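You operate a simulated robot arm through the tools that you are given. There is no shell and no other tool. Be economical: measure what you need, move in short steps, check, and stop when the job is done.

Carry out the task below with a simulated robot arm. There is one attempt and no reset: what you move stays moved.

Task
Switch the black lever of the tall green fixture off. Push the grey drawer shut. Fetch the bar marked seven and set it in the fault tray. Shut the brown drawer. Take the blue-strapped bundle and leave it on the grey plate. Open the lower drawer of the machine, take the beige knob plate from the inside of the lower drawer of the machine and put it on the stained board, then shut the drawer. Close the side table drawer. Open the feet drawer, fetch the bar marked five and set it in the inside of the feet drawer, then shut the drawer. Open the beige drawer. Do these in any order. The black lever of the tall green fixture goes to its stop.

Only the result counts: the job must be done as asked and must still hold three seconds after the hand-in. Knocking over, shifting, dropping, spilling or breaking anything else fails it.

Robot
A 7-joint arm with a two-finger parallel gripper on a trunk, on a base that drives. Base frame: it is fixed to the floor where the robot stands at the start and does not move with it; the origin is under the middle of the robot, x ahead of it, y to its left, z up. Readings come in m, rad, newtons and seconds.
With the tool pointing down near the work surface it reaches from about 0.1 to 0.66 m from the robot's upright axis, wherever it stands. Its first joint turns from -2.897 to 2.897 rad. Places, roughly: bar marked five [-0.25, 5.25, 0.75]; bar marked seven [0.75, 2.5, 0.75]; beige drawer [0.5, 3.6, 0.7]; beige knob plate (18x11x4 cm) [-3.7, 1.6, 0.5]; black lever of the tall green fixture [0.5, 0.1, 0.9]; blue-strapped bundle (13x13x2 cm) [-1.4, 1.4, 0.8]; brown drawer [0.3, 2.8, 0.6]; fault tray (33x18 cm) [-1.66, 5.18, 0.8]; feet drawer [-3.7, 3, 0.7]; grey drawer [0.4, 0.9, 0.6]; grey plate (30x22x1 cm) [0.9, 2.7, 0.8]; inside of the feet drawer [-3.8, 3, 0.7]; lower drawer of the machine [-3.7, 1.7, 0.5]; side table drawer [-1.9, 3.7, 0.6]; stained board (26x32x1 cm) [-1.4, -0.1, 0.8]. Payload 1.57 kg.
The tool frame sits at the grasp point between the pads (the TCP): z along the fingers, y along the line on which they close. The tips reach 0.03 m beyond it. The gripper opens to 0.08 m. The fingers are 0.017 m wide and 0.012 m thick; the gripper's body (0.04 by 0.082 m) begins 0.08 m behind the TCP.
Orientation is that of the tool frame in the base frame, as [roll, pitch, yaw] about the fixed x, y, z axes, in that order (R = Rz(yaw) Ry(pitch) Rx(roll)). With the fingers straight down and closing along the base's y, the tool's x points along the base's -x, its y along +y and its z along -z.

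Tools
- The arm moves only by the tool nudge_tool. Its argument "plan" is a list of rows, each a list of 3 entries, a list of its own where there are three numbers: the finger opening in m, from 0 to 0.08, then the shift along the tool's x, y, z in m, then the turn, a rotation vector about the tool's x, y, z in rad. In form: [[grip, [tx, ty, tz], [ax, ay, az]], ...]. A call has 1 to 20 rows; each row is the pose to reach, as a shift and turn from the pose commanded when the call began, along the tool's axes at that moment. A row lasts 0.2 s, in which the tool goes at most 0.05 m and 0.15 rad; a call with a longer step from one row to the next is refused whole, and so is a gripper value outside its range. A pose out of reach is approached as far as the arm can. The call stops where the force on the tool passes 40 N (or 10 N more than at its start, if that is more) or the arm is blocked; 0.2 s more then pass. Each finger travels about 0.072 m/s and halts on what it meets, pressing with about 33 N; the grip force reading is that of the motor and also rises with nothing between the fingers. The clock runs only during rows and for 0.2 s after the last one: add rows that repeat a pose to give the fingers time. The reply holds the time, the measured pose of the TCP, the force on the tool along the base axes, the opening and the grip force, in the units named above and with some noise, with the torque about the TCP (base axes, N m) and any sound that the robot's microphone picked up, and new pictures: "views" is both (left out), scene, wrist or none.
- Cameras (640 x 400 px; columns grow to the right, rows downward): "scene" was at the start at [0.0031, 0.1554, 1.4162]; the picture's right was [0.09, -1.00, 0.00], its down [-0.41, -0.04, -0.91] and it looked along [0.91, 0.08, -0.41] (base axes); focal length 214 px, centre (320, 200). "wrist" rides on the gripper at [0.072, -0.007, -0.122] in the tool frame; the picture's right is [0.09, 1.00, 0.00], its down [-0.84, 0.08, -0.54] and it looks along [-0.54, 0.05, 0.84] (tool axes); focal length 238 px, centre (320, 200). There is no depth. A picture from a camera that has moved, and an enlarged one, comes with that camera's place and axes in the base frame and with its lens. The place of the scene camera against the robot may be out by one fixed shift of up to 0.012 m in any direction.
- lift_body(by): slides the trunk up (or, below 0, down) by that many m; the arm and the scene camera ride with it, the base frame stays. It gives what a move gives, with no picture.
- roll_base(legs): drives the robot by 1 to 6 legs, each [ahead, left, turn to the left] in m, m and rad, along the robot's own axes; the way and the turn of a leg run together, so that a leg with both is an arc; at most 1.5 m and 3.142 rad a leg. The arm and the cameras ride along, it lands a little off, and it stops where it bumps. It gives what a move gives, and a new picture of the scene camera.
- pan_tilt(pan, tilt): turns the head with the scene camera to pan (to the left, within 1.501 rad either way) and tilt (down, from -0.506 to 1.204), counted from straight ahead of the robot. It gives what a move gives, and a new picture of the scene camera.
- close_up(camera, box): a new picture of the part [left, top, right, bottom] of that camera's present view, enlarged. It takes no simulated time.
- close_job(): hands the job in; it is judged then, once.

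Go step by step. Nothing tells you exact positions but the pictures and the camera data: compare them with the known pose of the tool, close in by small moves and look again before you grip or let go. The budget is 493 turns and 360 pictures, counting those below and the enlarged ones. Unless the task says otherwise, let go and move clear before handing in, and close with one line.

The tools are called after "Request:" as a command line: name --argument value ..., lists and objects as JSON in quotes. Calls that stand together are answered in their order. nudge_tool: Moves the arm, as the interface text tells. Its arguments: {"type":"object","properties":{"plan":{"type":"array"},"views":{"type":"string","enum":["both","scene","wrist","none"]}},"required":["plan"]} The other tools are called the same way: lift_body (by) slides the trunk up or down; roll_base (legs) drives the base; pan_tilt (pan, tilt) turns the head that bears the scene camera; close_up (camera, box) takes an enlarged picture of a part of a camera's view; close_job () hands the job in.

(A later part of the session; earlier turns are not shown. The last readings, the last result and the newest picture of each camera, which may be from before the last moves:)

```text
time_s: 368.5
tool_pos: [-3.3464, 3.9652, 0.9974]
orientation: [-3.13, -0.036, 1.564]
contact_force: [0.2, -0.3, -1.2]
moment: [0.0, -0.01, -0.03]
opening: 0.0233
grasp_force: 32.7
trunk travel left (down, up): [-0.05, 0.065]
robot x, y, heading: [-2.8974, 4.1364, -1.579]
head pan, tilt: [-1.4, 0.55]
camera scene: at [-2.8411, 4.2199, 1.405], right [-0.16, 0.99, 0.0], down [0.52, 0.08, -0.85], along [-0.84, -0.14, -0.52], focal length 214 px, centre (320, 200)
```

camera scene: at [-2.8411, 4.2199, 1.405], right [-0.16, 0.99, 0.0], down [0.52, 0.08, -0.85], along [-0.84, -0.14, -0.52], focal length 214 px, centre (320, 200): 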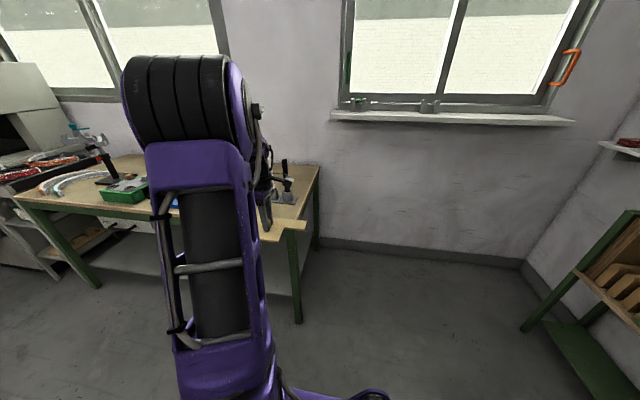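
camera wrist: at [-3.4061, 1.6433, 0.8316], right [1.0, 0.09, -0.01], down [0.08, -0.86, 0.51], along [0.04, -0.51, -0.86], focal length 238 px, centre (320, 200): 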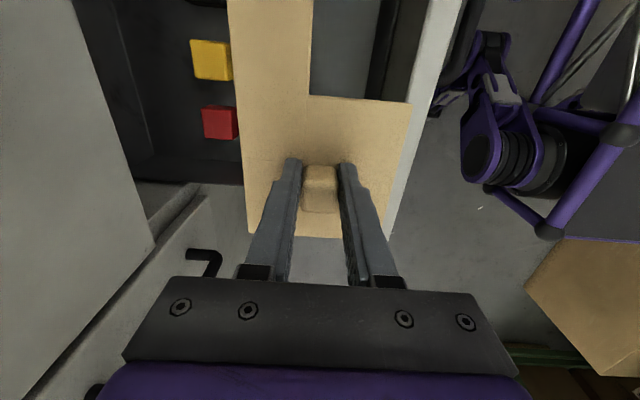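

Request:
roll_base --legs '[[0, 1.1, 0.008], [0, 1.1, 0], [1.2, 0, 0], [1.2, 0, 0]]'

Request:
pan_tilt --pan -0.3 --tilt 0.4

```text
time_s: 400.8
tool_pos: [-1.1671, 1.5443, 0.9982]
orientation: [-3.131, -0.037, 1.584]
contact_force: [0.0, -0.2, -1.6]
moment: [-0.01, -0.02, 0.02]
opening: 0.0233
grasp_force: 33.2
trunk travel left (down, up): [-0.05, 0.065]
robot x, y, heading: [-0.717, 1.7288, -1.561]
head pan, tilt: [-1.4, 0.55]
camera scene: at [-0.6676, 1.8083, 1.405], right [-0.18, 0.98, 0.0], down [0.51, 0.09, -0.85], along [-0.84, -0.15, -0.52], focal length 214 px, centre (320, 200)
```

scene: 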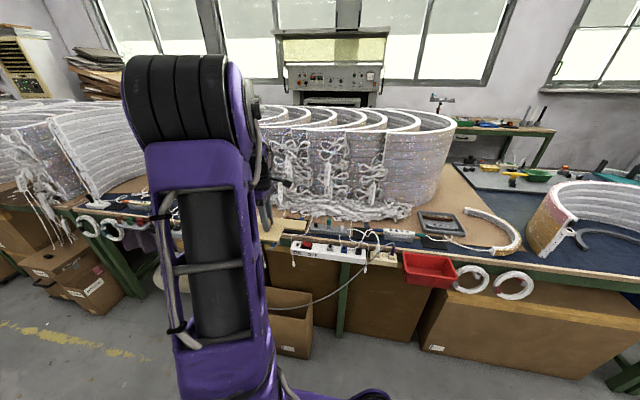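

```text
time_s: 402.2
tool_pos: [-1.1666, 1.5434, 0.9981]
orientation: [-3.131, -0.035, 1.582]
contact_force: [-0.3, 0.2, -2.3]
moment: [-0.01, -0.02, -0.02]
opening: 0.0235
grasp_force: 33.1
trunk travel left (down, up): [-0.05, 0.065]
robot x, y, heading: [-0.7198, 1.7245, -1.56]
head pan, tilt: [-0.3, 0.4]
camera scene: at [-0.6057, 1.7358, 1.4187], right [-0.96, 0.29, 0.0], down [0.11, 0.37, -0.92], along [-0.26, -0.88, -0.39], focal length 214 px, centre (320, 200)
```

scene: 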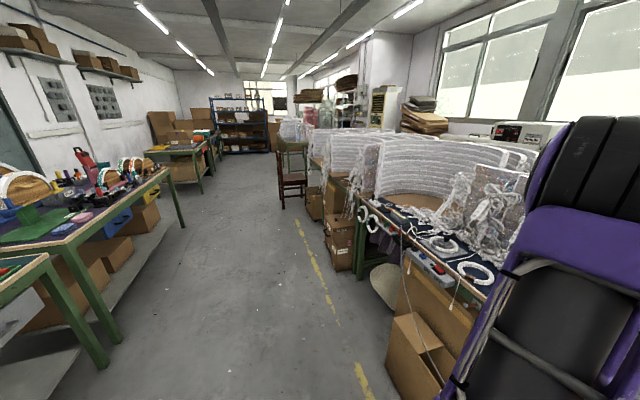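

The corridor is clear to the board (a chair stands further on). I drive on.

Request:
roll_base --legs '[[1.0, 0, -0.01], [0.55, 0, 0]]'

Request:
pan_tilt --pan -1.1 --tilt 0.6

```text
time_s: 410.0
tool_pos: [-1.1642, 0.0204, 0.9978]
orientation: [-3.13, -0.036, 1.569]
contact_force: [0.6, -0.1, -0.9]
moment: [-0.02, 0.01, -0.01]
opening: 0.0235
grasp_force: 33.1
trunk travel left (down, up): [-0.05, 0.065]
robot x, y, heading: [-0.7167, 0.1956, -1.578]
head pan, tilt: [-0.3, 0.4]
camera scene: at [-0.6003, 0.2044, 1.4187], right [-0.95, 0.3, 0.0], down [0.12, 0.37, -0.92], along [-0.28, -0.88, -0.39], focal length 214 px, centre (320, 200)
```

scene: 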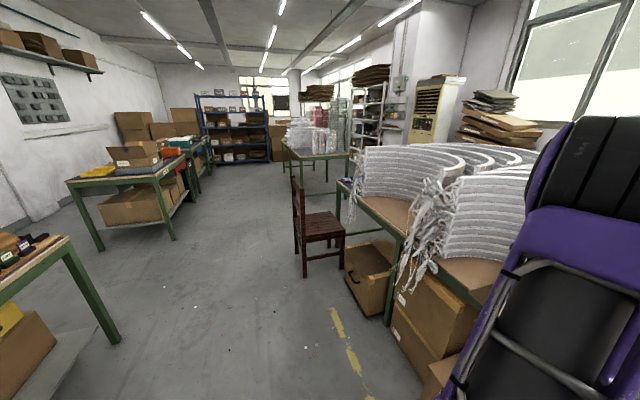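

```text
time_s: 411.2
tool_pos: [-1.1647, 0.0202, 0.9973]
orientation: [-3.131, -0.035, 1.568]
contact_force: [-0.2, -0.5, -1.4]
moment: [-0.04, 0.0, -0.02]
opening: 0.0233
grasp_force: 32.9
trunk travel left (down, up): [-0.05, 0.065]
robot x, y, heading: [-0.7134, 0.1963, -1.578]
head pan, tilt: [-1.1, 0.6]
camera scene: at [-0.6515, 0.2529, 1.4005], right [-0.45, 0.89, 0.0], down [0.5, 0.26, -0.83], along [-0.74, -0.37, -0.56], focal length 214 px, centre (320, 200)
```

scene: 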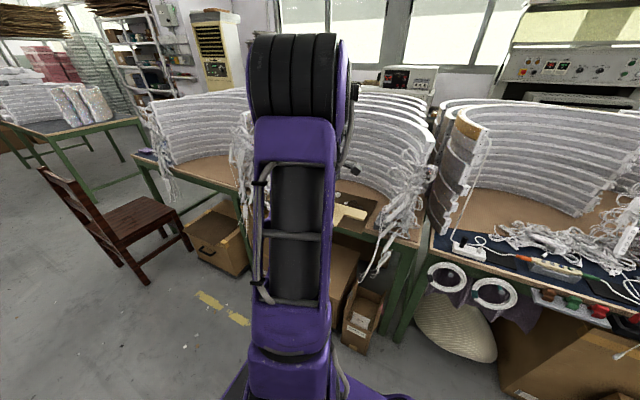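

Request:
nudge_tool --plan '[[0, [0, 0, 0], [0, 0, 0]]]' --views "wrist"

Request:
close_up --camera "scene" --box '[320, 130, 460, 270]'

```text
time_s: 411.6
tool_pos: [-1.1637, 0.0205, 0.9972]
orientation: [-3.13, -0.035, 1.566]
contact_force: [0.7, -0.5, -2.3]
moment: [-0.02, -0.02, 0.01]
opening: 0.0233
grasp_force: 33.5
trunk travel left (down, up): [-0.05, 0.065]
robot x, y, heading: [-0.7138, 0.1989, -1.578]
head pan, tilt: [-1.1, 0.6]
camera wrist: at [-1.1694, 0.0888, 1.1215], right [1.0, 0.09, -0.01], down [0.08, -0.86, 0.51], along [0.04, -0.51, -0.86], focal length 238 px, centre (320, 200)
```

wrist: 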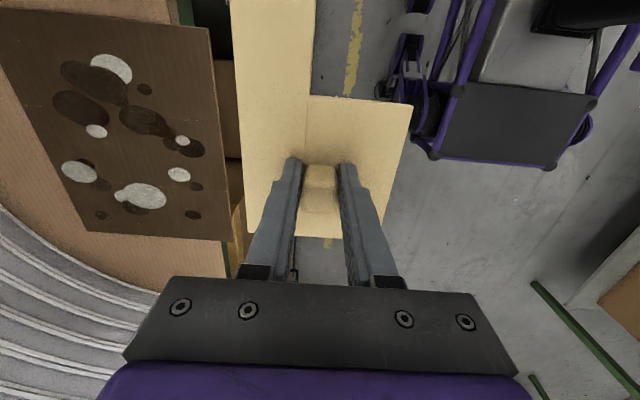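

```text
2.86 times, centred on (390, 200) of scene
camera zoom: at [-0.6515, 0.2529, 1.4005], right [-0.45, 0.89, 0.0], down [0.5, 0.26, -0.83], along [-0.74, -0.37, -0.56], focal length 613 px, centre (120, 200)
```

zoom: 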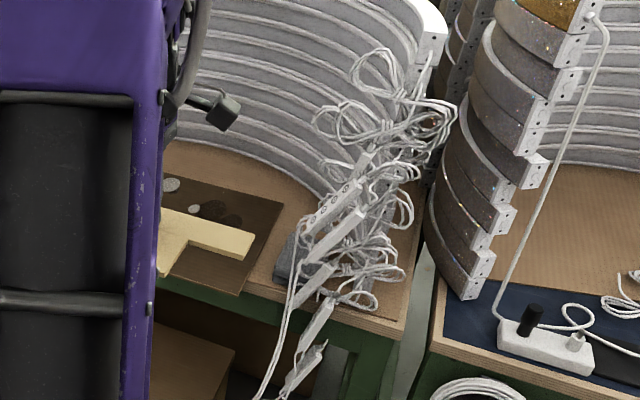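

The board spans about x -1.54..-1.30, y -0.19..0.12. I move in so the plate can be centred on it.

Request:
roll_base --legs '[[0.15, 0, 0.008], [0, -0.14, 0]]'

Request:
nudge_tool --plan '[[0, [0.0, -0.03, 0], [0, 0, 0]], [0, [0.01, -0.06, 0], [0, 0, 0]], [0, [0.02, -0.09, 0.01], [0, 0, 0]], [0, [0.03, -0.1, 0.03], [0, 0, 0]], [0, [0.03, -0.1, 0.05], [0, 0, 0]]]' --views "both"

```text
time_s: 414.5
tool_pos: [-1.301, -0.1374, 0.9976]
orientation: [-3.131, -0.035, 1.578]
contact_force: [-0.5, -0.1, -1.2]
moment: [-0.04, -0.02, 0.03]
opening: 0.0233
grasp_force: 33.6
trunk travel left (down, up): [-0.05, 0.065]
robot x, y, heading: [-0.8514, 0.0458, -1.568]
head pan, tilt: [-1.1, 0.6]
camera scene: at [-0.791, 0.1009, 1.4005], right [-0.46, 0.89, 0.0], down [0.5, 0.26, -0.83], along [-0.73, -0.38, -0.56], focal length 214 px, centre (320, 200)
```

scene: 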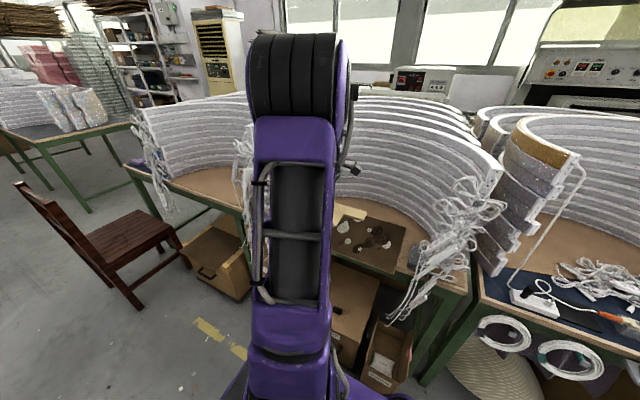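

```text
time_s: 415.7
tool_pos: [-1.4022, -0.1053, 0.9491]
orientation: [-3.131, -0.034, 1.575]
contact_force: [0.2, 0.4, -1.5]
moment: [-0.05, 0.0, -0.01]
opening: 0.0232
grasp_force: 32.8
trunk travel left (down, up): [-0.05, 0.065]
robot x, y, heading: [-0.8519, 0.0447, -1.567]
head pan, tilt: [-1.1, 0.6]
camera scene: at [-0.7911, 0.101, 1.4005], right [-0.46, 0.89, 0.0], down [0.5, 0.26, -0.83], along [-0.73, -0.38, -0.56], focal length 214 px, centre (320, 200)
camera wrist: at [-1.4086, -0.0369, 1.0729], right [1.0, 0.1, -0.01], down [0.09, -0.85, 0.51], along [0.04, -0.51, -0.86], focal length 238 px, centre (320, 200)
```

scene: 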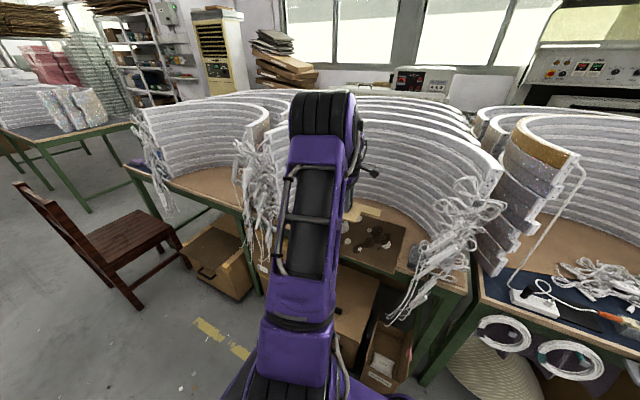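
wrist: 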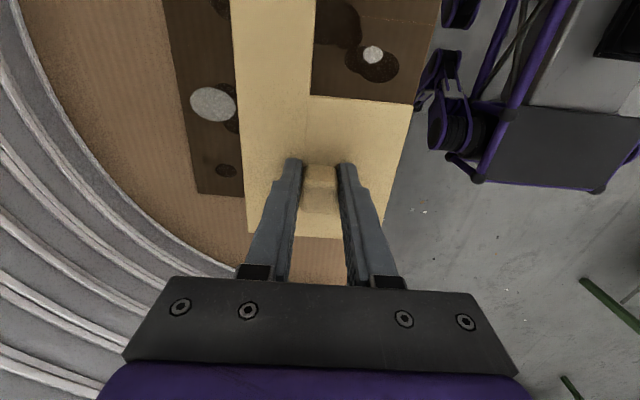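

I shift to centre the plate on the board and lower until contact.

Request:
nudge_tool --plan '[[0, [0.025, -0.008, 0], [0, 0, 0]], [0, [0.05, -0.015, 0.0], [0, 0, 0]], [0, [0.05, -0.015, 0.04], [0, 0, 0]], [0, [0.05, -0.015, 0.07], [0, 0, 0]], [0, [0.05, -0.015, 0.085], [0, 0, 0]], [0, [0.05, -0.015, 0.093], [0, 0, 0]], [0, [0.05, -0.015, 0.099], [0, 0, 0]], [0, [0.05, -0.015, 0.104], [0, 0, 0]]]' --views "wrist"

```text
time_s: 417.5
tool_pos: [-1.4199, -0.0522, 0.8479]
orientation: [-3.131, -0.035, 1.577]
contact_force: [-0.5, -0.3, -1.4]
moment: [-0.03, 0.02, 0.02]
opening: 0.0233
grasp_force: 32.8
trunk travel left (down, up): [-0.05, 0.065]
robot x, y, heading: [-0.8523, 0.0406, -1.568]
head pan, tilt: [-1.1, 0.6]
camera wrist: at [-1.4248, 0.0163, 0.9719], right [1.0, 0.1, -0.01], down [0.09, -0.85, 0.51], along [0.04, -0.51, -0.86], focal length 238 px, centre (320, 200)
```

wrist: 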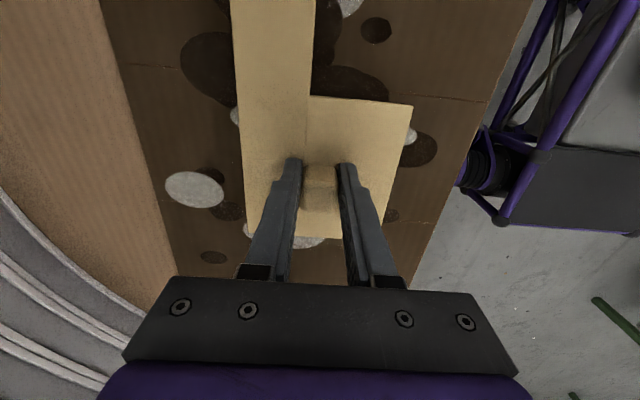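

Still no contact; keep lowering gently.

Request:
nudge_tool --plan '[[0, [0, 0, 0.006], [0, 0, 0]], [0, [0, 0, 0.012], [0, 0, 0]], [0, [0, 0, 0.018], [0, 0, 0]], [0, [0, 0, 0.024], [0, 0, 0]], [0, [0, 0, 0.03], [0, 0, 0]]]' --views "wrist"

```text
time_s: 418.7
tool_pos: [-1.4203, -0.0505, 0.8279]
orientation: [-3.124, -0.034, 1.579]
contact_force: [10.2, 1.6, 22.0]
moment: [0.06, -1.1, -0.07]
opening: 0.0235
grasp_force: 33.2
trunk travel left (down, up): [-0.05, 0.065]
robot x, y, heading: [-0.8519, 0.0446, -1.563]
head pan, tilt: [-1.1, 0.6]
stopped in row 5: the force on the tool passed its limit at 45 N (the readings are from after the stop); the commanded pose is now the measured one
camera wrist: at [-1.4251, 0.0177, 0.951], right [0.99, 0.1, -0.01], down [0.09, -0.85, 0.51], along [0.04, -0.51, -0.86], focal length 238 px, centre (320, 200)
```

wrist: 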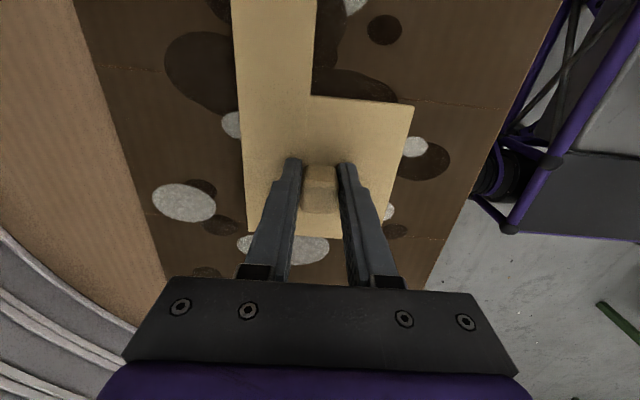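

Contact made. Release and lift.

Request:
nudge_tool --plan '[[0, [0, 0, -0.002], [0, 0, 0]], [0.05, [0, 0, -0.002], [0, 0, 0]], [0.05, [0, 0, -0.002], [0, 0, 0]], [0.05, [0, 0, -0.04], [0, 0, 0]], [0.05, [0, 0, -0.08], [0, 0, 0]], [0.05, [0, 0, -0.12], [0, 0, 0]], [0.05, [0, 0.03, -0.15], [0, 0, 0]], [0.02, [0, 0.07, -0.17], [0, 0, 0]], [0, [0, 0.11, -0.17], [0, 0, 0]]]' --views "wrist"

```text
time_s: 420.7
tool_pos: [-1.3072, -0.056, 0.9922]
orientation: [-3.128, -0.032, 1.577]
contact_force: [-0.4, -0.2, -0.6]
moment: [-0.01, -0.01, -0.01]
opening: 0.0
grasp_force: 17.8
trunk travel left (down, up): [-0.05, 0.065]
robot x, y, heading: [-0.8506, 0.0425, -1.565]
head pan, tilt: [-1.1, 0.6]
camera wrist: at [-1.312, 0.0126, 1.1167], right [0.99, 0.1, -0.01], down [0.09, -0.85, 0.51], along [0.04, -0.51, -0.86], focal length 238 px, centre (320, 200)
```

wrist: 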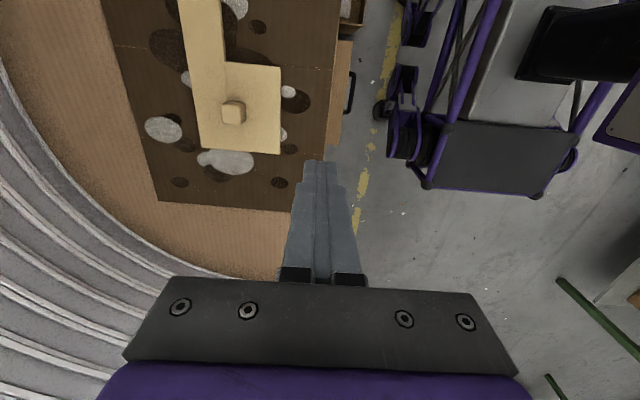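

The plate lies fully on the board. Next I turn around and drive to the beige drawer.

Request:
roll_base --legs '[[0, 0.35, 0], [0, 0, -3.14], [1.4, 0, 0], [1.4, 0, 0], [0.3, 0, 0]]'

Request:
pan_tilt --pan -1.2 --tilt 0.6

```text
time_s: 446.9
tool_pos: [-0.323, 3.2696, 0.9924]
orientation: [-3.127, -0.034, -1.479]
contact_force: [-0.2, -0.7, 0.4]
moment: [-0.03, 0.0, 0.02]
opening: 0.0
grasp_force: 21.5
trunk travel left (down, up): [-0.05, 0.065]
robot x, y, heading: [-0.766, 3.1344, 1.662]
head pan, tilt: [-1.1, 0.6]
camera scene: at [-0.8227, 3.0835, 1.4005], right [0.53, -0.85, 0.0], down [-0.48, -0.3, -0.83], along [0.7, 0.44, -0.56], focal length 214 px, centre (320, 200)
```

scene: 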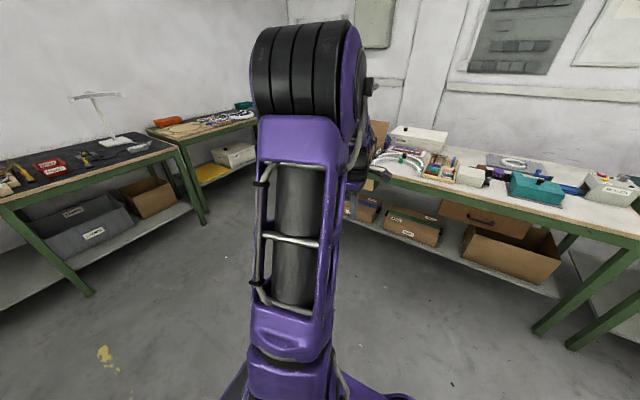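

```text
time_s: 447.6
tool_pos: [-0.3227, 3.27, 0.9928]
orientation: [-3.125, -0.035, -1.48]
contact_force: [0.0, 0.7, 0.2]
moment: [0.0, 0.0, 0.0]
opening: 0.0001
grasp_force: 21.2
trunk travel left (down, up): [-0.05, 0.065]
robot x, y, heading: [-0.7671, 3.1332, 1.66]
head pan, tilt: [-1.201, 0.6]
camera scene: at [-0.8184, 3.0758, 1.4005], right [0.44, -0.9, 0.0], down [-0.51, -0.25, -0.83], along [0.74, 0.37, -0.56], focal length 214 px, centre (320, 200)
```

scene: 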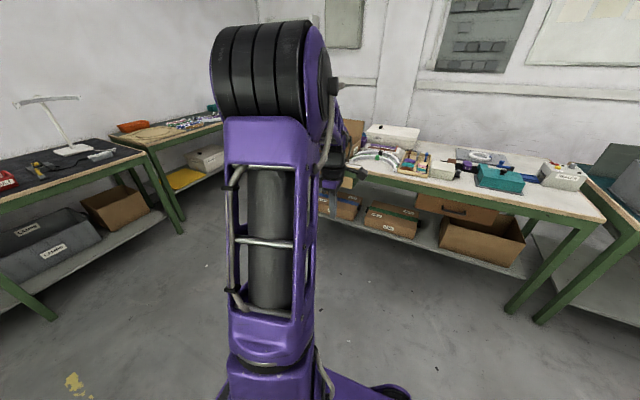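

Request:
roll_base --legs '[[0, 0, -0.09], [0.42, 0, 0], [0, -0.3, 0]]'

Request:
nudge_tool --plan '[[0, [0, 0, 0], [0, 0, 0]]]' --views "wrist"

```text
time_s: 453.8
tool_pos: [-0.0095, 3.6546, 0.9927]
orientation: [-3.125, -0.032, -1.566]
contact_force: [0.3, 0.1, -0.4]
moment: [0.03, 0.02, 0.0]
opening: 0.0
grasp_force: 21.4
trunk travel left (down, up): [-0.05, 0.065]
robot x, y, heading: [-0.4685, 3.5562, 1.569]
head pan, tilt: [-1.201, 0.6]
camera scene: at [-0.5211, 3.5056, 1.4005], right [0.36, -0.93, 0.0], down [-0.53, -0.21, -0.83], along [0.77, 0.3, -0.56], focal length 214 px, centre (320, 200)
```

scene: 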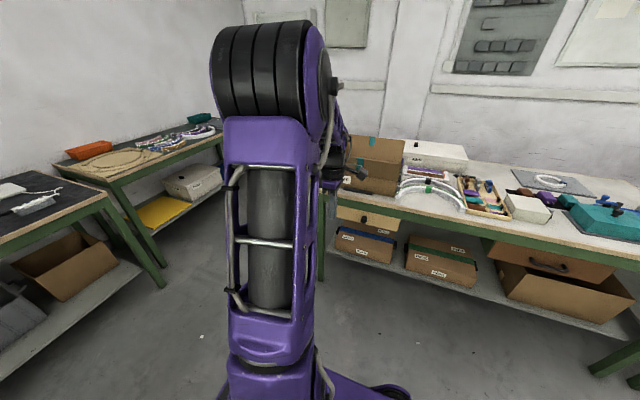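

```text
time_s: 454.2
tool_pos: [-0.0097, 3.6549, 0.9923]
orientation: [-3.126, -0.033, -1.566]
contact_force: [0.1, 0.0, -0.4]
moment: [0.0, 0.01, -0.02]
opening: 0.0
grasp_force: 21.3
trunk travel left (down, up): [-0.05, 0.065]
robot x, y, heading: [-0.4613, 3.5583, 1.576]
head pan, tilt: [-1.201, 0.6]
camera wrist: at [-0.0048, 3.5883, 1.1167], right [-1.0, -0.1, -0.01], down [-0.09, 0.85, 0.51], along [-0.04, 0.51, -0.86], focal length 238 px, centre (320, 200)
```

wrist: 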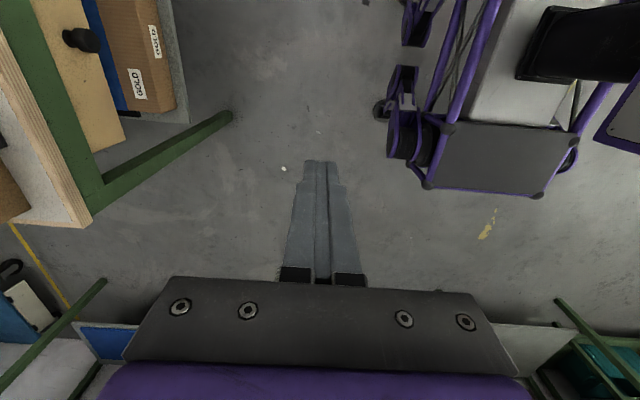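

The beige drawer has a single black knob at about (0.355, 3.60, 0.70). I move closer and turn the gripper to close sideways.

Request:
roll_base --legs '[[0, -0.17, 0]]'

Request:
nudge_tool --plan '[[0, [0.01, 0, 0], [0, 0, 0.14]], [0, [0.02, 0, 0], [0, 0, 0.28]], [0, [0.03, 0, 0], [0, 0, 0.42]], [0, [0.04, 0, 0], [0, 0, 0.56]], [0, [0.05, 0, 0], [0, 0, 0.7]], [0, [0.055, 0, 0], [0, 0, 0.84]], [0, [0.055, 0, 0], [0, 0, 0.98]], [0, [0.055, 0, 0], [0, 0, 1.12]], [0, [0.055, 0, 0], [0, 0, 1.26]], [0, [0.055, 0, 0], [0, 0, 1.4]], [0, [0.055, 0, 0], [0, 0, 1.54]], [0, [0.055, 0, 0], [0, 0, 1.575]]]' --views "none"

Request:
nudge_tool --plan '[[0.05, [0, 0, 0.03], [0, -0.1, 0]], [0.05, [0, 0, 0.06], [0, -0.2, 0]], [0.05, [0.0, 0, 0.09], [0, -0.3, 0]], [0.05, [0, 0, 0.12], [0, -0.4, 0]], [0.05, [0, 0, 0.15], [0, -0.5, 0]], [0.05, [0, 0, 0.18], [0, -0.6, 0]], [0.05, [0, 0, 0.2], [0, -0.7, 0]], [0.05, [0, 0, 0.21], [0, -0.8, 0]], [0.05, [0, 0, 0.21], [0, -0.8, 0]]]' --views "wrist"

```text
time_s: 456.4
tool_pos: [0.1593, 3.6542, 0.9925]
orientation: [-3.128, -0.033, -1.569]
contact_force: [0.0, 0.0, -0.3]
moment: [0.0, -0.02, 0.01]
opening: 0.0001
grasp_force: 21.5
trunk travel left (down, up): [-0.05, 0.065]
robot x, y, heading: [-0.2966, 3.557, 1.575]
head pan, tilt: [-1.201, 0.6]
camera scene: at [-0.3515, 3.506, 1.4005], right [0.36, -0.93, 0.0], down [-0.53, -0.2, -0.83], along [0.77, 0.3, -0.56], focal length 214 px, centre (320, 200)
```

scene: 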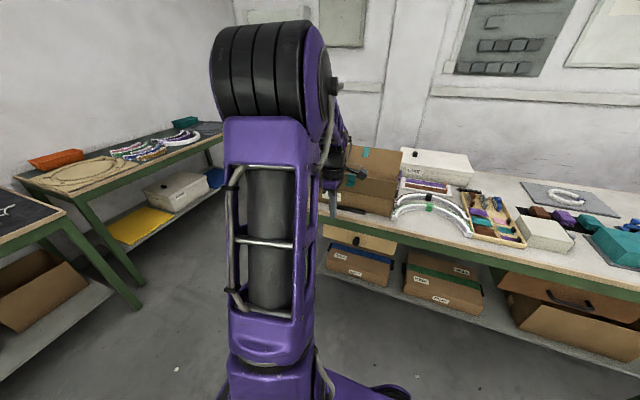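

```text
time_s: 459.0
tool_pos: [0.1603, 3.5997, 0.9943]
orientation: [-3.107, 0.017, 3.139]
contact_force: [-0.6, 0.0, 0.2]
moment: [-0.01, 0.02, -0.04]
opening: 0.0
grasp_force: 21.7
trunk travel left (down, up): [-0.05, 0.065]
robot x, y, heading: [-0.2947, 3.5598, 1.572]
head pan, tilt: [-1.201, 0.6]
```

```text
time_s: 461.0
tool_pos: [0.1634, 3.5935, 0.7852]
orientation: [-3.092, 0.817, -3.108]
contact_force: [0.1, 0.2, -0.5]
moment: [0.02, 0.0, -0.05]
opening: 0.0498
grasp_force: 0.1
trunk travel left (down, up): [-0.05, 0.065]
robot x, y, heading: [-0.2977, 3.5598, 1.574]
head pan, tilt: [-1.201, 0.6]
camera wrist: at [0.0254, 3.5883, 0.8157], right [-0.06, 0.99, -0.1], down [0.18, 0.11, 0.98], along [0.98, 0.04, -0.18], focal length 238 px, centre (320, 200)
```

wrist: 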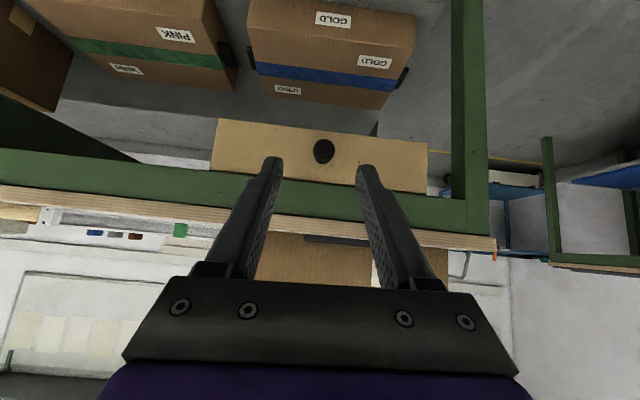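

Knob is straight ahead. I approach to a few cm away, opening 50 mm.

Request:
nudge_tool --plan '[[0.05, [-0.02, 0.002, 0.04], [0, 0, 0]], [0.05, [-0.04, 0.004, 0.08], [0, 0, 0]], [0.05, [-0.054, 0.0065, 0.115], [0, 0, 0]], [0.05, [-0.054, 0.0065, 0.1234], [0, 0, 0]], [0.05, [-0.054, 0.0065, 0.1234], [0, 0, 0]]]' --views "wrist"

```text
time_s: 462.2
tool_pos: [0.2905, 3.5966, 0.7397]
orientation: [-3.093, 0.814, -3.108]
contact_force: [0.2, -0.2, -0.1]
moment: [-0.01, -0.02, -0.01]
opening: 0.05
grasp_force: 0.0
trunk travel left (down, up): [-0.05, 0.065]
robot x, y, heading: [-0.2961, 3.5564, 1.571]
head pan, tilt: [-1.201, 0.6]
camera wrist: at [0.153, 3.5935, 0.7717], right [-0.06, 0.99, -0.1], down [0.18, 0.11, 0.98], along [0.98, 0.04, -0.18], focal length 238 px, centre (320, 200)
```

wrist: 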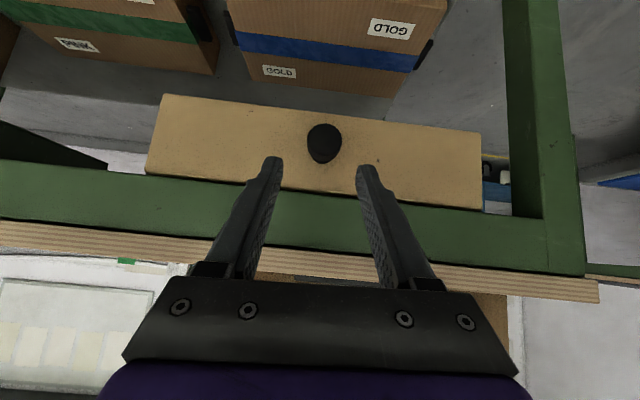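

Request:
nudge_tool --plan '[[0.05, [0.001, 0.003, 0.025], [0, 0, 0]], [0.05, [0.002, 0.003, 0.045], [0, 0, 0]], [0.05, [0.003, 0.003, 0.055], [0, 0, 0]], [0.05, [0.003, 0.003, 0.055], [0, 0, 0]]]' --views "wrist"

```text
time_s: 463.2
tool_pos: [0.3286, 3.6001, 0.6995]
orientation: [-3.092, 0.815, -3.108]
contact_force: [-0.4, 0.0, -0.4]
moment: [0.0, -0.02, 0.03]
opening: 0.0498
grasp_force: 0.1
trunk travel left (down, up): [-0.05, 0.065]
robot x, y, heading: [-0.2959, 3.5592, 1.575]
head pan, tilt: [-1.201, 0.6]
camera wrist: at [0.1911, 3.5949, 0.7311], right [-0.06, 0.99, -0.1], down [0.18, 0.11, 0.98], along [0.98, 0.04, -0.18], focal length 238 px, centre (320, 200)
```

wrist: 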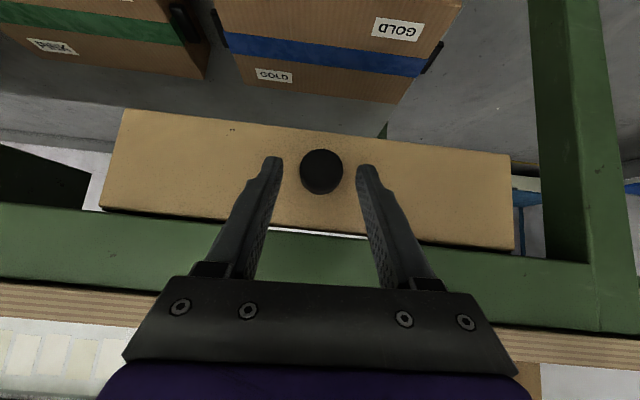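

Knob is between the tips. Advance a bit and close.

Request:
nudge_tool --plan '[[0.05, [0, 0, 0.007], [0, 0, 0]], [0.05, [0, 0, 0.013], [0, 0, 0]], [0.05, [0, 0, 0.018], [0, 0, 0]], [0, [0, 0, 0.018], [0, 0, 0]], [0, [0, 0, 0.018], [0, 0, 0]], [0, [0, 0, 0.018], [0, 0, 0]]]' --views "wrist"

```text
time_s: 464.6
tool_pos: [0.3411, 3.6007, 0.6863]
orientation: [-3.093, 0.814, -3.109]
contact_force: [0.6, 8.7, -1.6]
moment: [0.07, 0.05, -0.09]
opening: 0.0317
grasp_force: 39.8
trunk travel left (down, up): [-0.05, 0.065]
robot x, y, heading: [-0.2943, 3.5583, 1.569]
head pan, tilt: [-1.201, 0.6]
camera wrist: at [0.203, 3.5955, 0.718], right [-0.06, 0.99, -0.1], down [0.18, 0.11, 0.98], along [0.98, 0.04, -0.18], focal length 238 px, centre (320, 200)
```

wrist: 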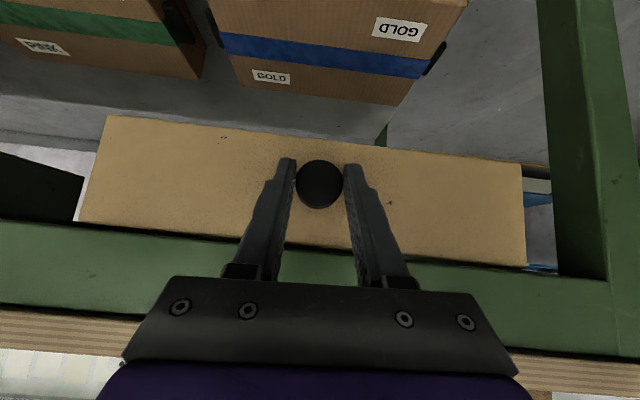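

Gripped the knob. Pull the drawer open.

Request:
nudge_tool --plan '[[0, [0.007, 0, -0.0073], [0, 0, 0]], [0, [0.0137, 0, -0.0146], [0, 0, 0]], [0, [0.0274, 0, -0.0292], [0, 0, 0]], [0, [0.041, 0, -0.0437], [0, 0, 0]], [0, [0.0547, 0, -0.0583], [0, 0, 0]], [0, [0.0684, 0, -0.0729], [0, 0, 0]], [0, [0.082, 0, -0.0875], [0, 0, 0]], [0, [0.0958, 0, -0.102], [0, 0, 0]], [0, [0.1094, 0, -0.1166], [0, 0, 0]], [0, [0.123, 0, -0.1312], [0, 0, 0]]]' --views "wrist"

```text
time_s: 466.8
tool_pos: [0.1603, 3.6005, 0.688]
orientation: [-3.092, 0.812, -3.107]
contact_force: [0.3, 11.7, 1.8]
moment: [0.1, -0.6, 0.33]
opening: 0.0316
grasp_force: 40.1
trunk travel left (down, up): [-0.05, 0.065]
robot x, y, heading: [-0.2989, 3.5591, 1.568]
head pan, tilt: [-1.201, 0.6]
camera wrist: at [0.0223, 3.5957, 0.7184], right [-0.06, 0.99, -0.1], down [0.18, 0.11, 0.98], along [0.98, 0.04, -0.19], focal length 238 px, centre (320, 200)
```

wrist: 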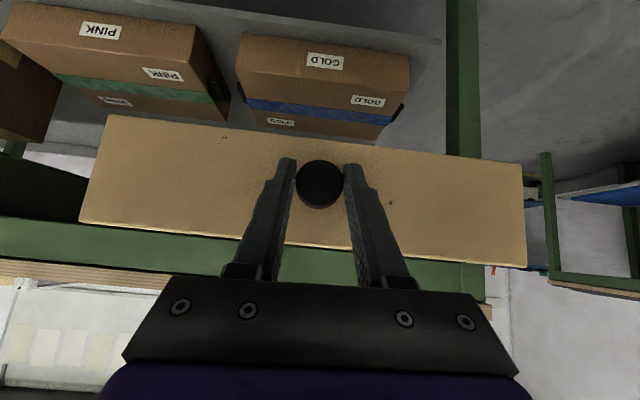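

18 cm open. Pull a bit more until it stops.

Request:
nudge_tool --plan '[[0, [0.0137, 0, -0.0146], [0, 0, 0]], [0, [0.0274, 0, -0.0292], [0, 0, 0]], [0, [0.041, 0, -0.0437], [0, 0, 0]], [0, [0.0547, 0, -0.0583], [0, 0, 0]]]' --views "none"

```text
time_s: 467.7
tool_pos: [0.1082, 3.6007, 0.6903]
orientation: [-3.095, 0.833, -3.11]
contact_force: [9.2, -1.5, -16.4]
moment: [0.09, -0.4, 0.09]
opening: 0.0316
grasp_force: 40.2
trunk travel left (down, up): [-0.05, 0.065]
robot x, y, heading: [-0.2935, 3.5598, 1.568]
head pan, tilt: [-1.201, 0.6]
stopped in row 4: the force on the tool passed its limit at 67 N (the readings are from after the stop); the commanded pose is now the measured one
```

Fully open at its stop. Release and back away.

Request:
nudge_tool --plan '[[0, [0, 0, 0.001], [0, 0, 0]], [0.06, [0, 0, 0.001], [0, 0, 0]], [0.06, [0, 0, 0.001], [0, 0, 0]], [0.06, [0, 0, -0.02], [0, 0, 0]], [0.06, [0, 0, -0.05], [0, 0, 0]], [0.06, [-0.02, 0, -0.08], [0, 0.05, 0]], [0.06, [-0.05, 0, -0.11], [0, 0.15, 0]], [0.03, [-0.08, 0, -0.14], [0, 0.25, 0]], [0, [-0.11, 0, -0.17], [0, 0.35, 0]], [0, [-0.14, 0, -0.2], [0, 0.45, 0]], [0, [-0.17, 0, -0.225], [0, 0.55, 0]], [0, [-0.2, 0, -0.25], [0, 0.65, 0]], [0, [-0.22, 0, -0.26], [0, 0.75, 0]], [0, [-0.22, 0, -0.26], [0, 0.81, 0]]]' --views "scene"

```text
time_s: 470.7
tool_pos: [0.063, 3.6121, 1.0307]
orientation: [-3.111, 0.022, 3.139]
contact_force: [0.0, 1.3, 1.0]
moment: [0.01, 0.01, 0.01]
opening: 0.0
grasp_force: 20.9
out of reach, approached as far as the arm can: row 5, 6, 7, 8, 9
trunk travel left (down, up): [-0.05, 0.065]
robot x, y, heading: [-0.2941, 3.5581, 1.574]
head pan, tilt: [-1.201, 0.6]
camera scene: at [-0.3509, 3.5059, 1.4005], right [0.36, -0.93, 0.0], down [-0.53, -0.2, -0.83], along [0.77, 0.3, -0.56], focal length 214 px, centre (320, 200)
```

scene: 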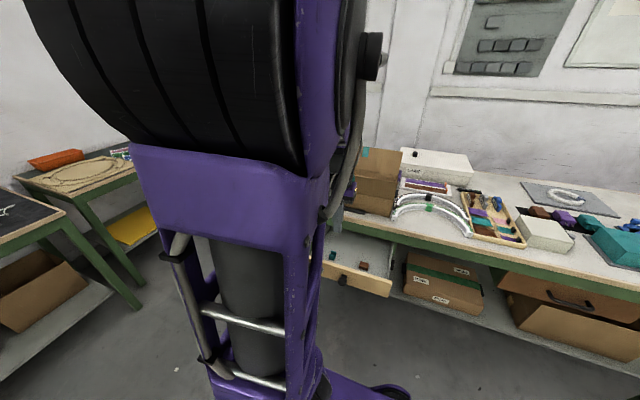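

The beige drawer is open. Now the side table drawer: I drive to the north side of the middle table and look.

Request:
roll_base --legs '[[0, 0.5, 0], [0.7, 0, 0], [0, 0, -1.571]]'

Request:
nudge_tool --plan '[[0, [-0.03, 0, 0], [0, 0, 0]], [0, [-0.06, 0, 0], [0, 0, 0]], [0, [-0.08, 0, 0], [0, 0, 0]]]' --views "scene"

```text
time_s: 483.4
tool_pos: [-0.7415, 3.8989, 1.0301]
orientation: [-3.111, 0.023, 1.588]
contact_force: [-0.3, -0.3, 0.6]
moment: [0.05, 0.04, -0.02]
opening: 0.0002
grasp_force: 21.4
trunk travel left (down, up): [-0.05, 0.065]
robot x, y, heading: [-0.804, 4.2557, 0.024]
head pan, tilt: [-1.201, 0.6]
camera scene: at [-0.8613, 4.3184, 1.4005], right [-0.92, -0.38, 0.0], down [-0.22, 0.52, -0.83], along [0.32, -0.76, -0.56], focal length 214 px, centre (320, 200)
```

scene: 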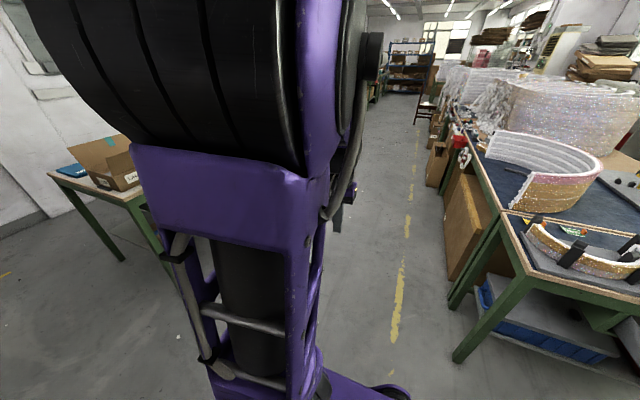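

```text
time_s: 484.2
tool_pos: [-0.7409, 3.8186, 1.0313]
orientation: [-3.112, 0.025, 1.588]
contact_force: [0.0, -0.5, 0.9]
moment: [-0.01, -0.04, 0.04]
opening: 0.0002
grasp_force: 20.9
trunk travel left (down, up): [-0.05, 0.065]
robot x, y, heading: [-0.8043, 4.2566, 0.022]
head pan, tilt: [-1.201, 0.6]
camera scene: at [-0.8613, 4.3185, 1.4005], right [-0.92, -0.38, 0.0], down [-0.22, 0.52, -0.83], along [0.32, -0.76, -0.56], focal length 214 px, centre (320, 200)
```

scene: 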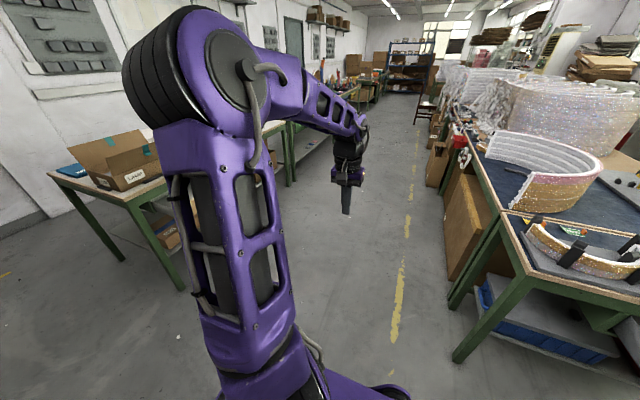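

Request:
roll_base --legs '[[-0.9, 0, -0.023]]'

Request:
nudge_tool --plan '[[0, [0, 0, 0], [0, 0, 0]]]' --views "wrist"

```text
time_s: 489.0
tool_pos: [-1.6621, 3.8077, 1.0314]
orientation: [-3.111, 0.023, 1.564]
contact_force: [0.0, -0.5, 0.3]
moment: [-0.01, -0.02, 0.03]
opening: 0.0001
grasp_force: 21.2
trunk travel left (down, up): [-0.05, 0.065]
robot x, y, heading: [-1.715, 4.2428, -0.004]
head pan, tilt: [-1.201, 0.6]
camera scene: at [-1.7714, 4.3105, 1.4005], right [-0.93, -0.36, 0.0], down [-0.2, 0.53, -0.83], along [0.3, -0.77, -0.56], focal length 214 px, centre (320, 200)
```

scene: 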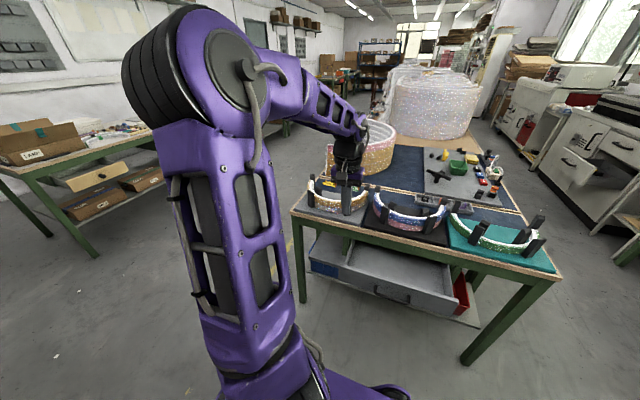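

```text
time_s: 489.4
tool_pos: [-1.6622, 3.8085, 1.0308]
orientation: [-3.109, 0.025, 1.563]
contact_force: [-0.3, 0.8, 0.0]
moment: [-0.02, -0.03, -0.01]
opening: 0.0003
grasp_force: 21.3
trunk travel left (down, up): [-0.05, 0.065]
robot x, y, heading: [-1.7119, 4.2469, -0.003]
head pan, tilt: [-1.201, 0.6]
camera wrist: at [-1.6648, 3.8832, 1.1517], right [1.0, 0.08, -0.03], down [0.09, -0.82, 0.56], along [0.02, -0.56, -0.83], focal length 238 px, centre (320, 200)
```

wrist: 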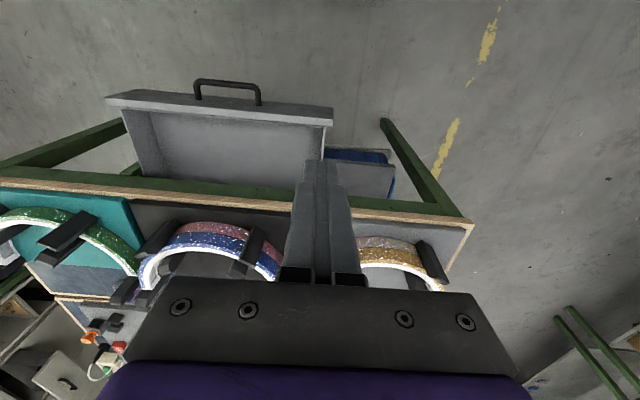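

The side table drawer faces me with its front at y≈3.775. I lower the tilted tool in front of its right part, clear of the handle.

Request:
nudge_tool --plan '[[0, [0.01, -0.007, 0.035], [0, -0.08, 0]], [0, [0.02, -0.014, 0.07], [0, -0.16, 0]], [0, [0.03, -0.021, 0.105], [0, -0.24, 0]], [0, [0.04, -0.028, 0.14], [0, -0.32, 0]], [0, [0.045, -0.035, 0.175], [0, -0.4, 0]], [0, [0.045, -0.042, 0.21], [0, -0.48, 0]], [0, [0.045, -0.049, 0.245], [0, -0.56, 0]], [0, [0.045, -0.055, 0.28], [0, -0.64, 0]], [0, [0.045, -0.058, 0.315], [0, -0.72, 0]], [0, [0.045, -0.058, 0.35], [0, -0.785, 0]], [0, [0.045, -0.058, 0.35], [0, -0.785, 0]]]' --views "wrist"

```text
time_s: 491.8
tool_pos: [-1.7321, 3.8445, 0.6821]
orientation: [-3.097, 0.81, 1.598]
contact_force: [-0.2, -0.7, 0.2]
moment: [0.01, 0.01, -0.01]
opening: 0.0
grasp_force: 21.2
trunk travel left (down, up): [-0.05, 0.065]
robot x, y, heading: [-1.7166, 4.2462, -0.004]
head pan, tilt: [-1.201, 0.6]
camera wrist: at [-1.7363, 3.9831, 0.7146], right [0.99, 0.06, -0.1], down [0.11, -0.19, 0.98], along [0.04, -0.98, -0.19], focal length 238 px, centre (320, 200)
```

wrist: 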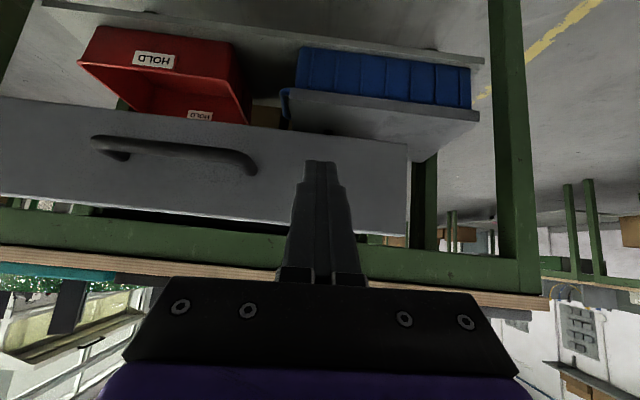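

Good spot. Push it shut.

Request:
nudge_tool --plan '[[0, [-0.0207, 0, 0.0217], [0, 0, 0]], [0, [-0.0413, 0, 0.0434], [0, 0, 0]], [0, [-0.062, 0, 0.065], [0, 0, 0]], [0, [-0.0827, 0, 0.0869], [0, 0, 0]], [0, [-0.1034, 0, 0.1086], [0, 0, 0]], [0, [-0.117, 0, 0.123], [0, 0, 0]], [0, [-0.131, 0, 0.1376], [0, 0, 0]], [0, [-0.145, 0, 0.152], [0, 0, 0]], [0, [-0.158, 0, 0.1665], [0, 0, 0]], [0, [-0.172, 0, 0.181], [0, 0, 0]], [0, [-0.186, 0, 0.195], [0, 0, 0]]]' --views "wrist"

```text
time_s: 493.7
tool_pos: [-1.7339, 3.6364, 0.6786]
orientation: [-3.093, 0.788, 1.597]
contact_force: [0.8, 23.8, 19.3]
moment: [-0.23, 0.07, 0.03]
opening: 0.0
grasp_force: 21.3
trunk travel left (down, up): [-0.05, 0.065]
robot x, y, heading: [-1.7128, 4.245, -0.004]
head pan, tilt: [-1.201, 0.6]
stopped in row 9: the force on the tool passed its limit at 116 N (the readings are from after the stop); the commanded pose is now the measured one
camera wrist: at [-1.738, 3.7749, 0.7136], right [0.99, 0.06, -0.1], down [0.11, -0.21, 0.97], along [0.03, -0.98, -0.21], focal length 238 px, centre (320, 200)
```

wrist: 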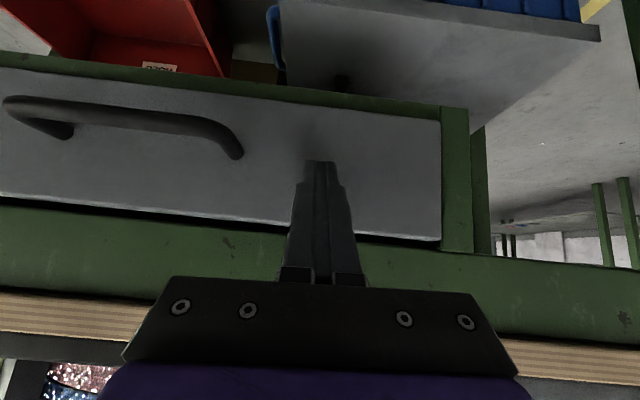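

Flush in its frame. Retract, raise and verify.

Request:
nudge_tool --plan '[[0, [0.025, 0, -0.025], [0, 0, 0]], [0, [0.0495, 0, -0.0495], [0, 0, 0]], [0, [0.0707, 0, -0.0707], [0, 0, 0]], [0, [0.0389, 0, -0.1025], [0, 0.05, 0]], [0, [0.0035, 0, -0.1308], [0, 0.14, 0]], [0, [-0.0318, 0, -0.1591], [0, 0.24, 0]], [0, [-0.0672, 0, -0.1874], [0, 0.34, 0]], [0, [-0.1025, 0, -0.2157], [0, 0.44, 0]], [0, [-0.125, 0, -0.2439], [0, 0.54, 0]], [0, [-0.15, 0, -0.2722], [0, 0.64, 0]], [0, [-0.15, 0, -0.2722], [0, 0.72, 0]], [0, [-0.15, 0, -0.2722], [0, 0.78, 0]]]' --views "scene"

```text
time_s: 496.3
tool_pos: [-1.7222, 3.7213, 0.9762]
orientation: [-3.11, 0.009, 1.561]
contact_force: [0.8, 0.4, 0.1]
moment: [0.02, -0.01, 0.02]
opening: 0.0
grasp_force: 21.4
trunk travel left (down, up): [-0.05, 0.065]
robot x, y, heading: [-1.7135, 4.2462, 0.001]
head pan, tilt: [-1.201, 0.6]
camera scene: at [-1.7714, 4.3111, 1.4005], right [-0.93, -0.36, 0.0], down [-0.2, 0.53, -0.83], along [0.3, -0.77, -0.56], focal length 214 px, centre (320, 200)
```

scene: 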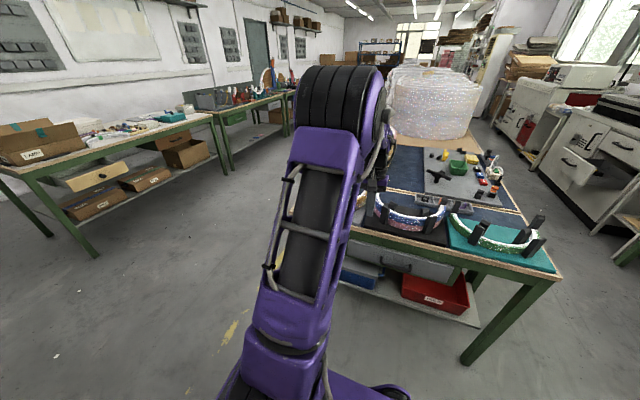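

Side table drawer is shut. Finally back to the machine's lower drawer.

Request:
nudge_tool --plan '[[0, [0.03, 0, -0.02], [0, 0, 0]], [0, [0.06, 0, -0.04], [0, 0, 0]], [0, [0.09, 0, -0.05], [0, 0, 0]]]' --views "none"

Request:
roll_base --legs '[[-1.17, 0, 0], [0, 0, -1.571], [1.2, 0, 0], [1.1, 0, 0]]'

```text
time_s: 497.1
tool_pos: [-1.7206, 3.8125, 1.0267]
orientation: [-3.108, 0.009, 1.564]
contact_force: [-0.1, 0.0, -0.7]
moment: [0.02, 0.01, -0.01]
opening: 0.0
grasp_force: 21.3
trunk travel left (down, up): [-0.05, 0.065]
robot x, y, heading: [-1.7159, 4.2462, -0.005]
head pan, tilt: [-1.201, 0.6]
```

```text
time_s: 518.0
tool_pos: [-3.356, 1.9458, 1.0272]
orientation: [-3.109, 0.008, -0.01]
contact_force: [0.7, 0.1, 0.7]
moment: [-0.03, 0.02, -0.01]
opening: 0.0
grasp_force: 21.5
trunk travel left (down, up): [-0.05, 0.065]
robot x, y, heading: [-2.9245, 1.9397, -1.575]
head pan, tilt: [-1.201, 0.6]
camera scene: at [-2.8626, 2.0029, 1.4005], right [-0.36, 0.93, 0.0], down [0.53, 0.2, -0.83], along [-0.77, -0.29, -0.56], focal length 214 px, centre (320, 200)
```

scene: 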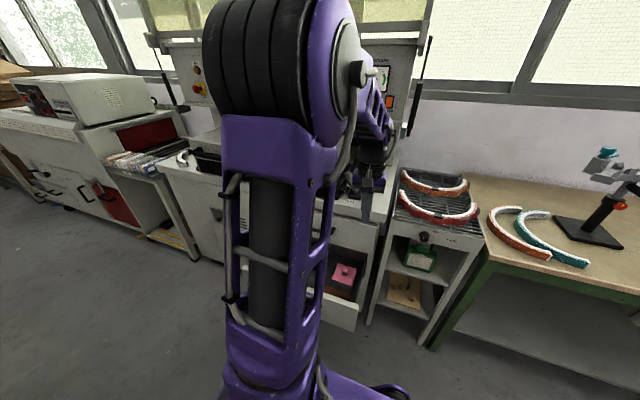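

Request:
roll_base --legs '[[0.08, 0.04, 0]]'

Request:
nudge_tool --plan '[[0, [0.025, 0, 0.03], [0, -0.06, 0]], [0, [0.05, 0, 0.06], [0, -0.12, 0]], [0, [0.07, 0, 0.09], [0, -0.2, 0]], [0, [0.075, 0, 0.13], [0, -0.28, 0]], [0, [0.075, 0, 0.17], [0, -0.36, 0]], [0, [0.075, 0, 0.21], [0, -0.44, 0]], [0, [0.075, 0, 0.25], [0, -0.52, 0]], [0, [0.075, 0, 0.29], [0, -0.6, 0]], [0, [0.07, 0, 0.33], [0, -0.68, 0]], [0, [0.065, 0, 0.37], [0, -0.74, 0]], [0, [0.065, 0, 0.41], [0, -0.785, 0]], [0, [0.065, 0, 0.435], [0, -0.785, 0]], [0, [0.065, 0, 0.435], [0, -0.785, 0]]]' --views "wrist"

```text
time_s: 519.1
tool_pos: [-3.3151, 1.8654, 1.027]
orientation: [-3.109, 0.008, -0.012]
contact_force: [0.5, -0.5, -0.6]
moment: [0.0, 0.03, 0.0]
opening: 0.0
grasp_force: 21.2
trunk travel left (down, up): [-0.05, 0.065]
robot x, y, heading: [-2.8814, 1.8577, -1.575]
head pan, tilt: [-1.201, 0.6]
camera scene: at [-2.8227, 1.9226, 1.4005], right [-0.36, 0.93, 0.0], down [0.53, 0.2, -0.83], along [-0.77, -0.29, -0.56], focal length 214 px, centre (320, 200)
```

scene: 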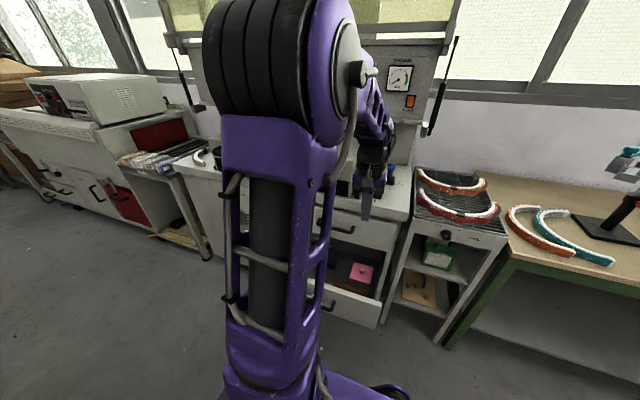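

```text
time_s: 521.9
tool_pos: [-3.2559, 1.8815, 0.5913]
orientation: [-3.094, 0.794, 0.021]
contact_force: [-0.4, 0.1, 0.2]
moment: [0.01, -0.02, -0.02]
opening: 0.0002
grasp_force: 21.3
out of reach, approached as far as the arm can: row 6, 7, 8
trunk travel left (down, up): [-0.05, 0.065]
robot x, y, heading: [-2.8814, 1.857, -1.575]
head pan, tilt: [-1.201, 0.6]
camera wrist: at [-3.118, 1.8853, 0.6255], right [0.05, -0.99, -0.1], down [-0.2, -0.11, 0.97], along [-0.98, -0.03, -0.21], focal length 238 px, centre (320, 200)
```

wrist: 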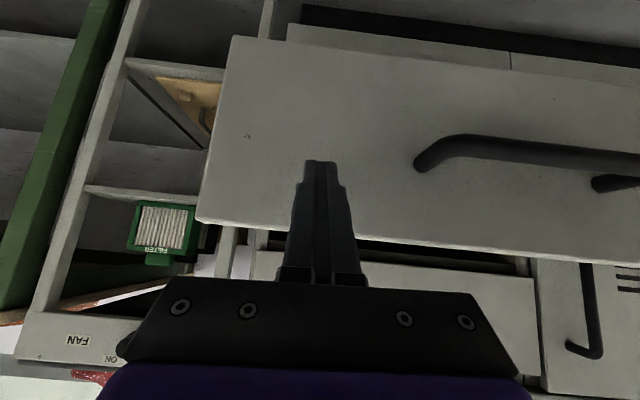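

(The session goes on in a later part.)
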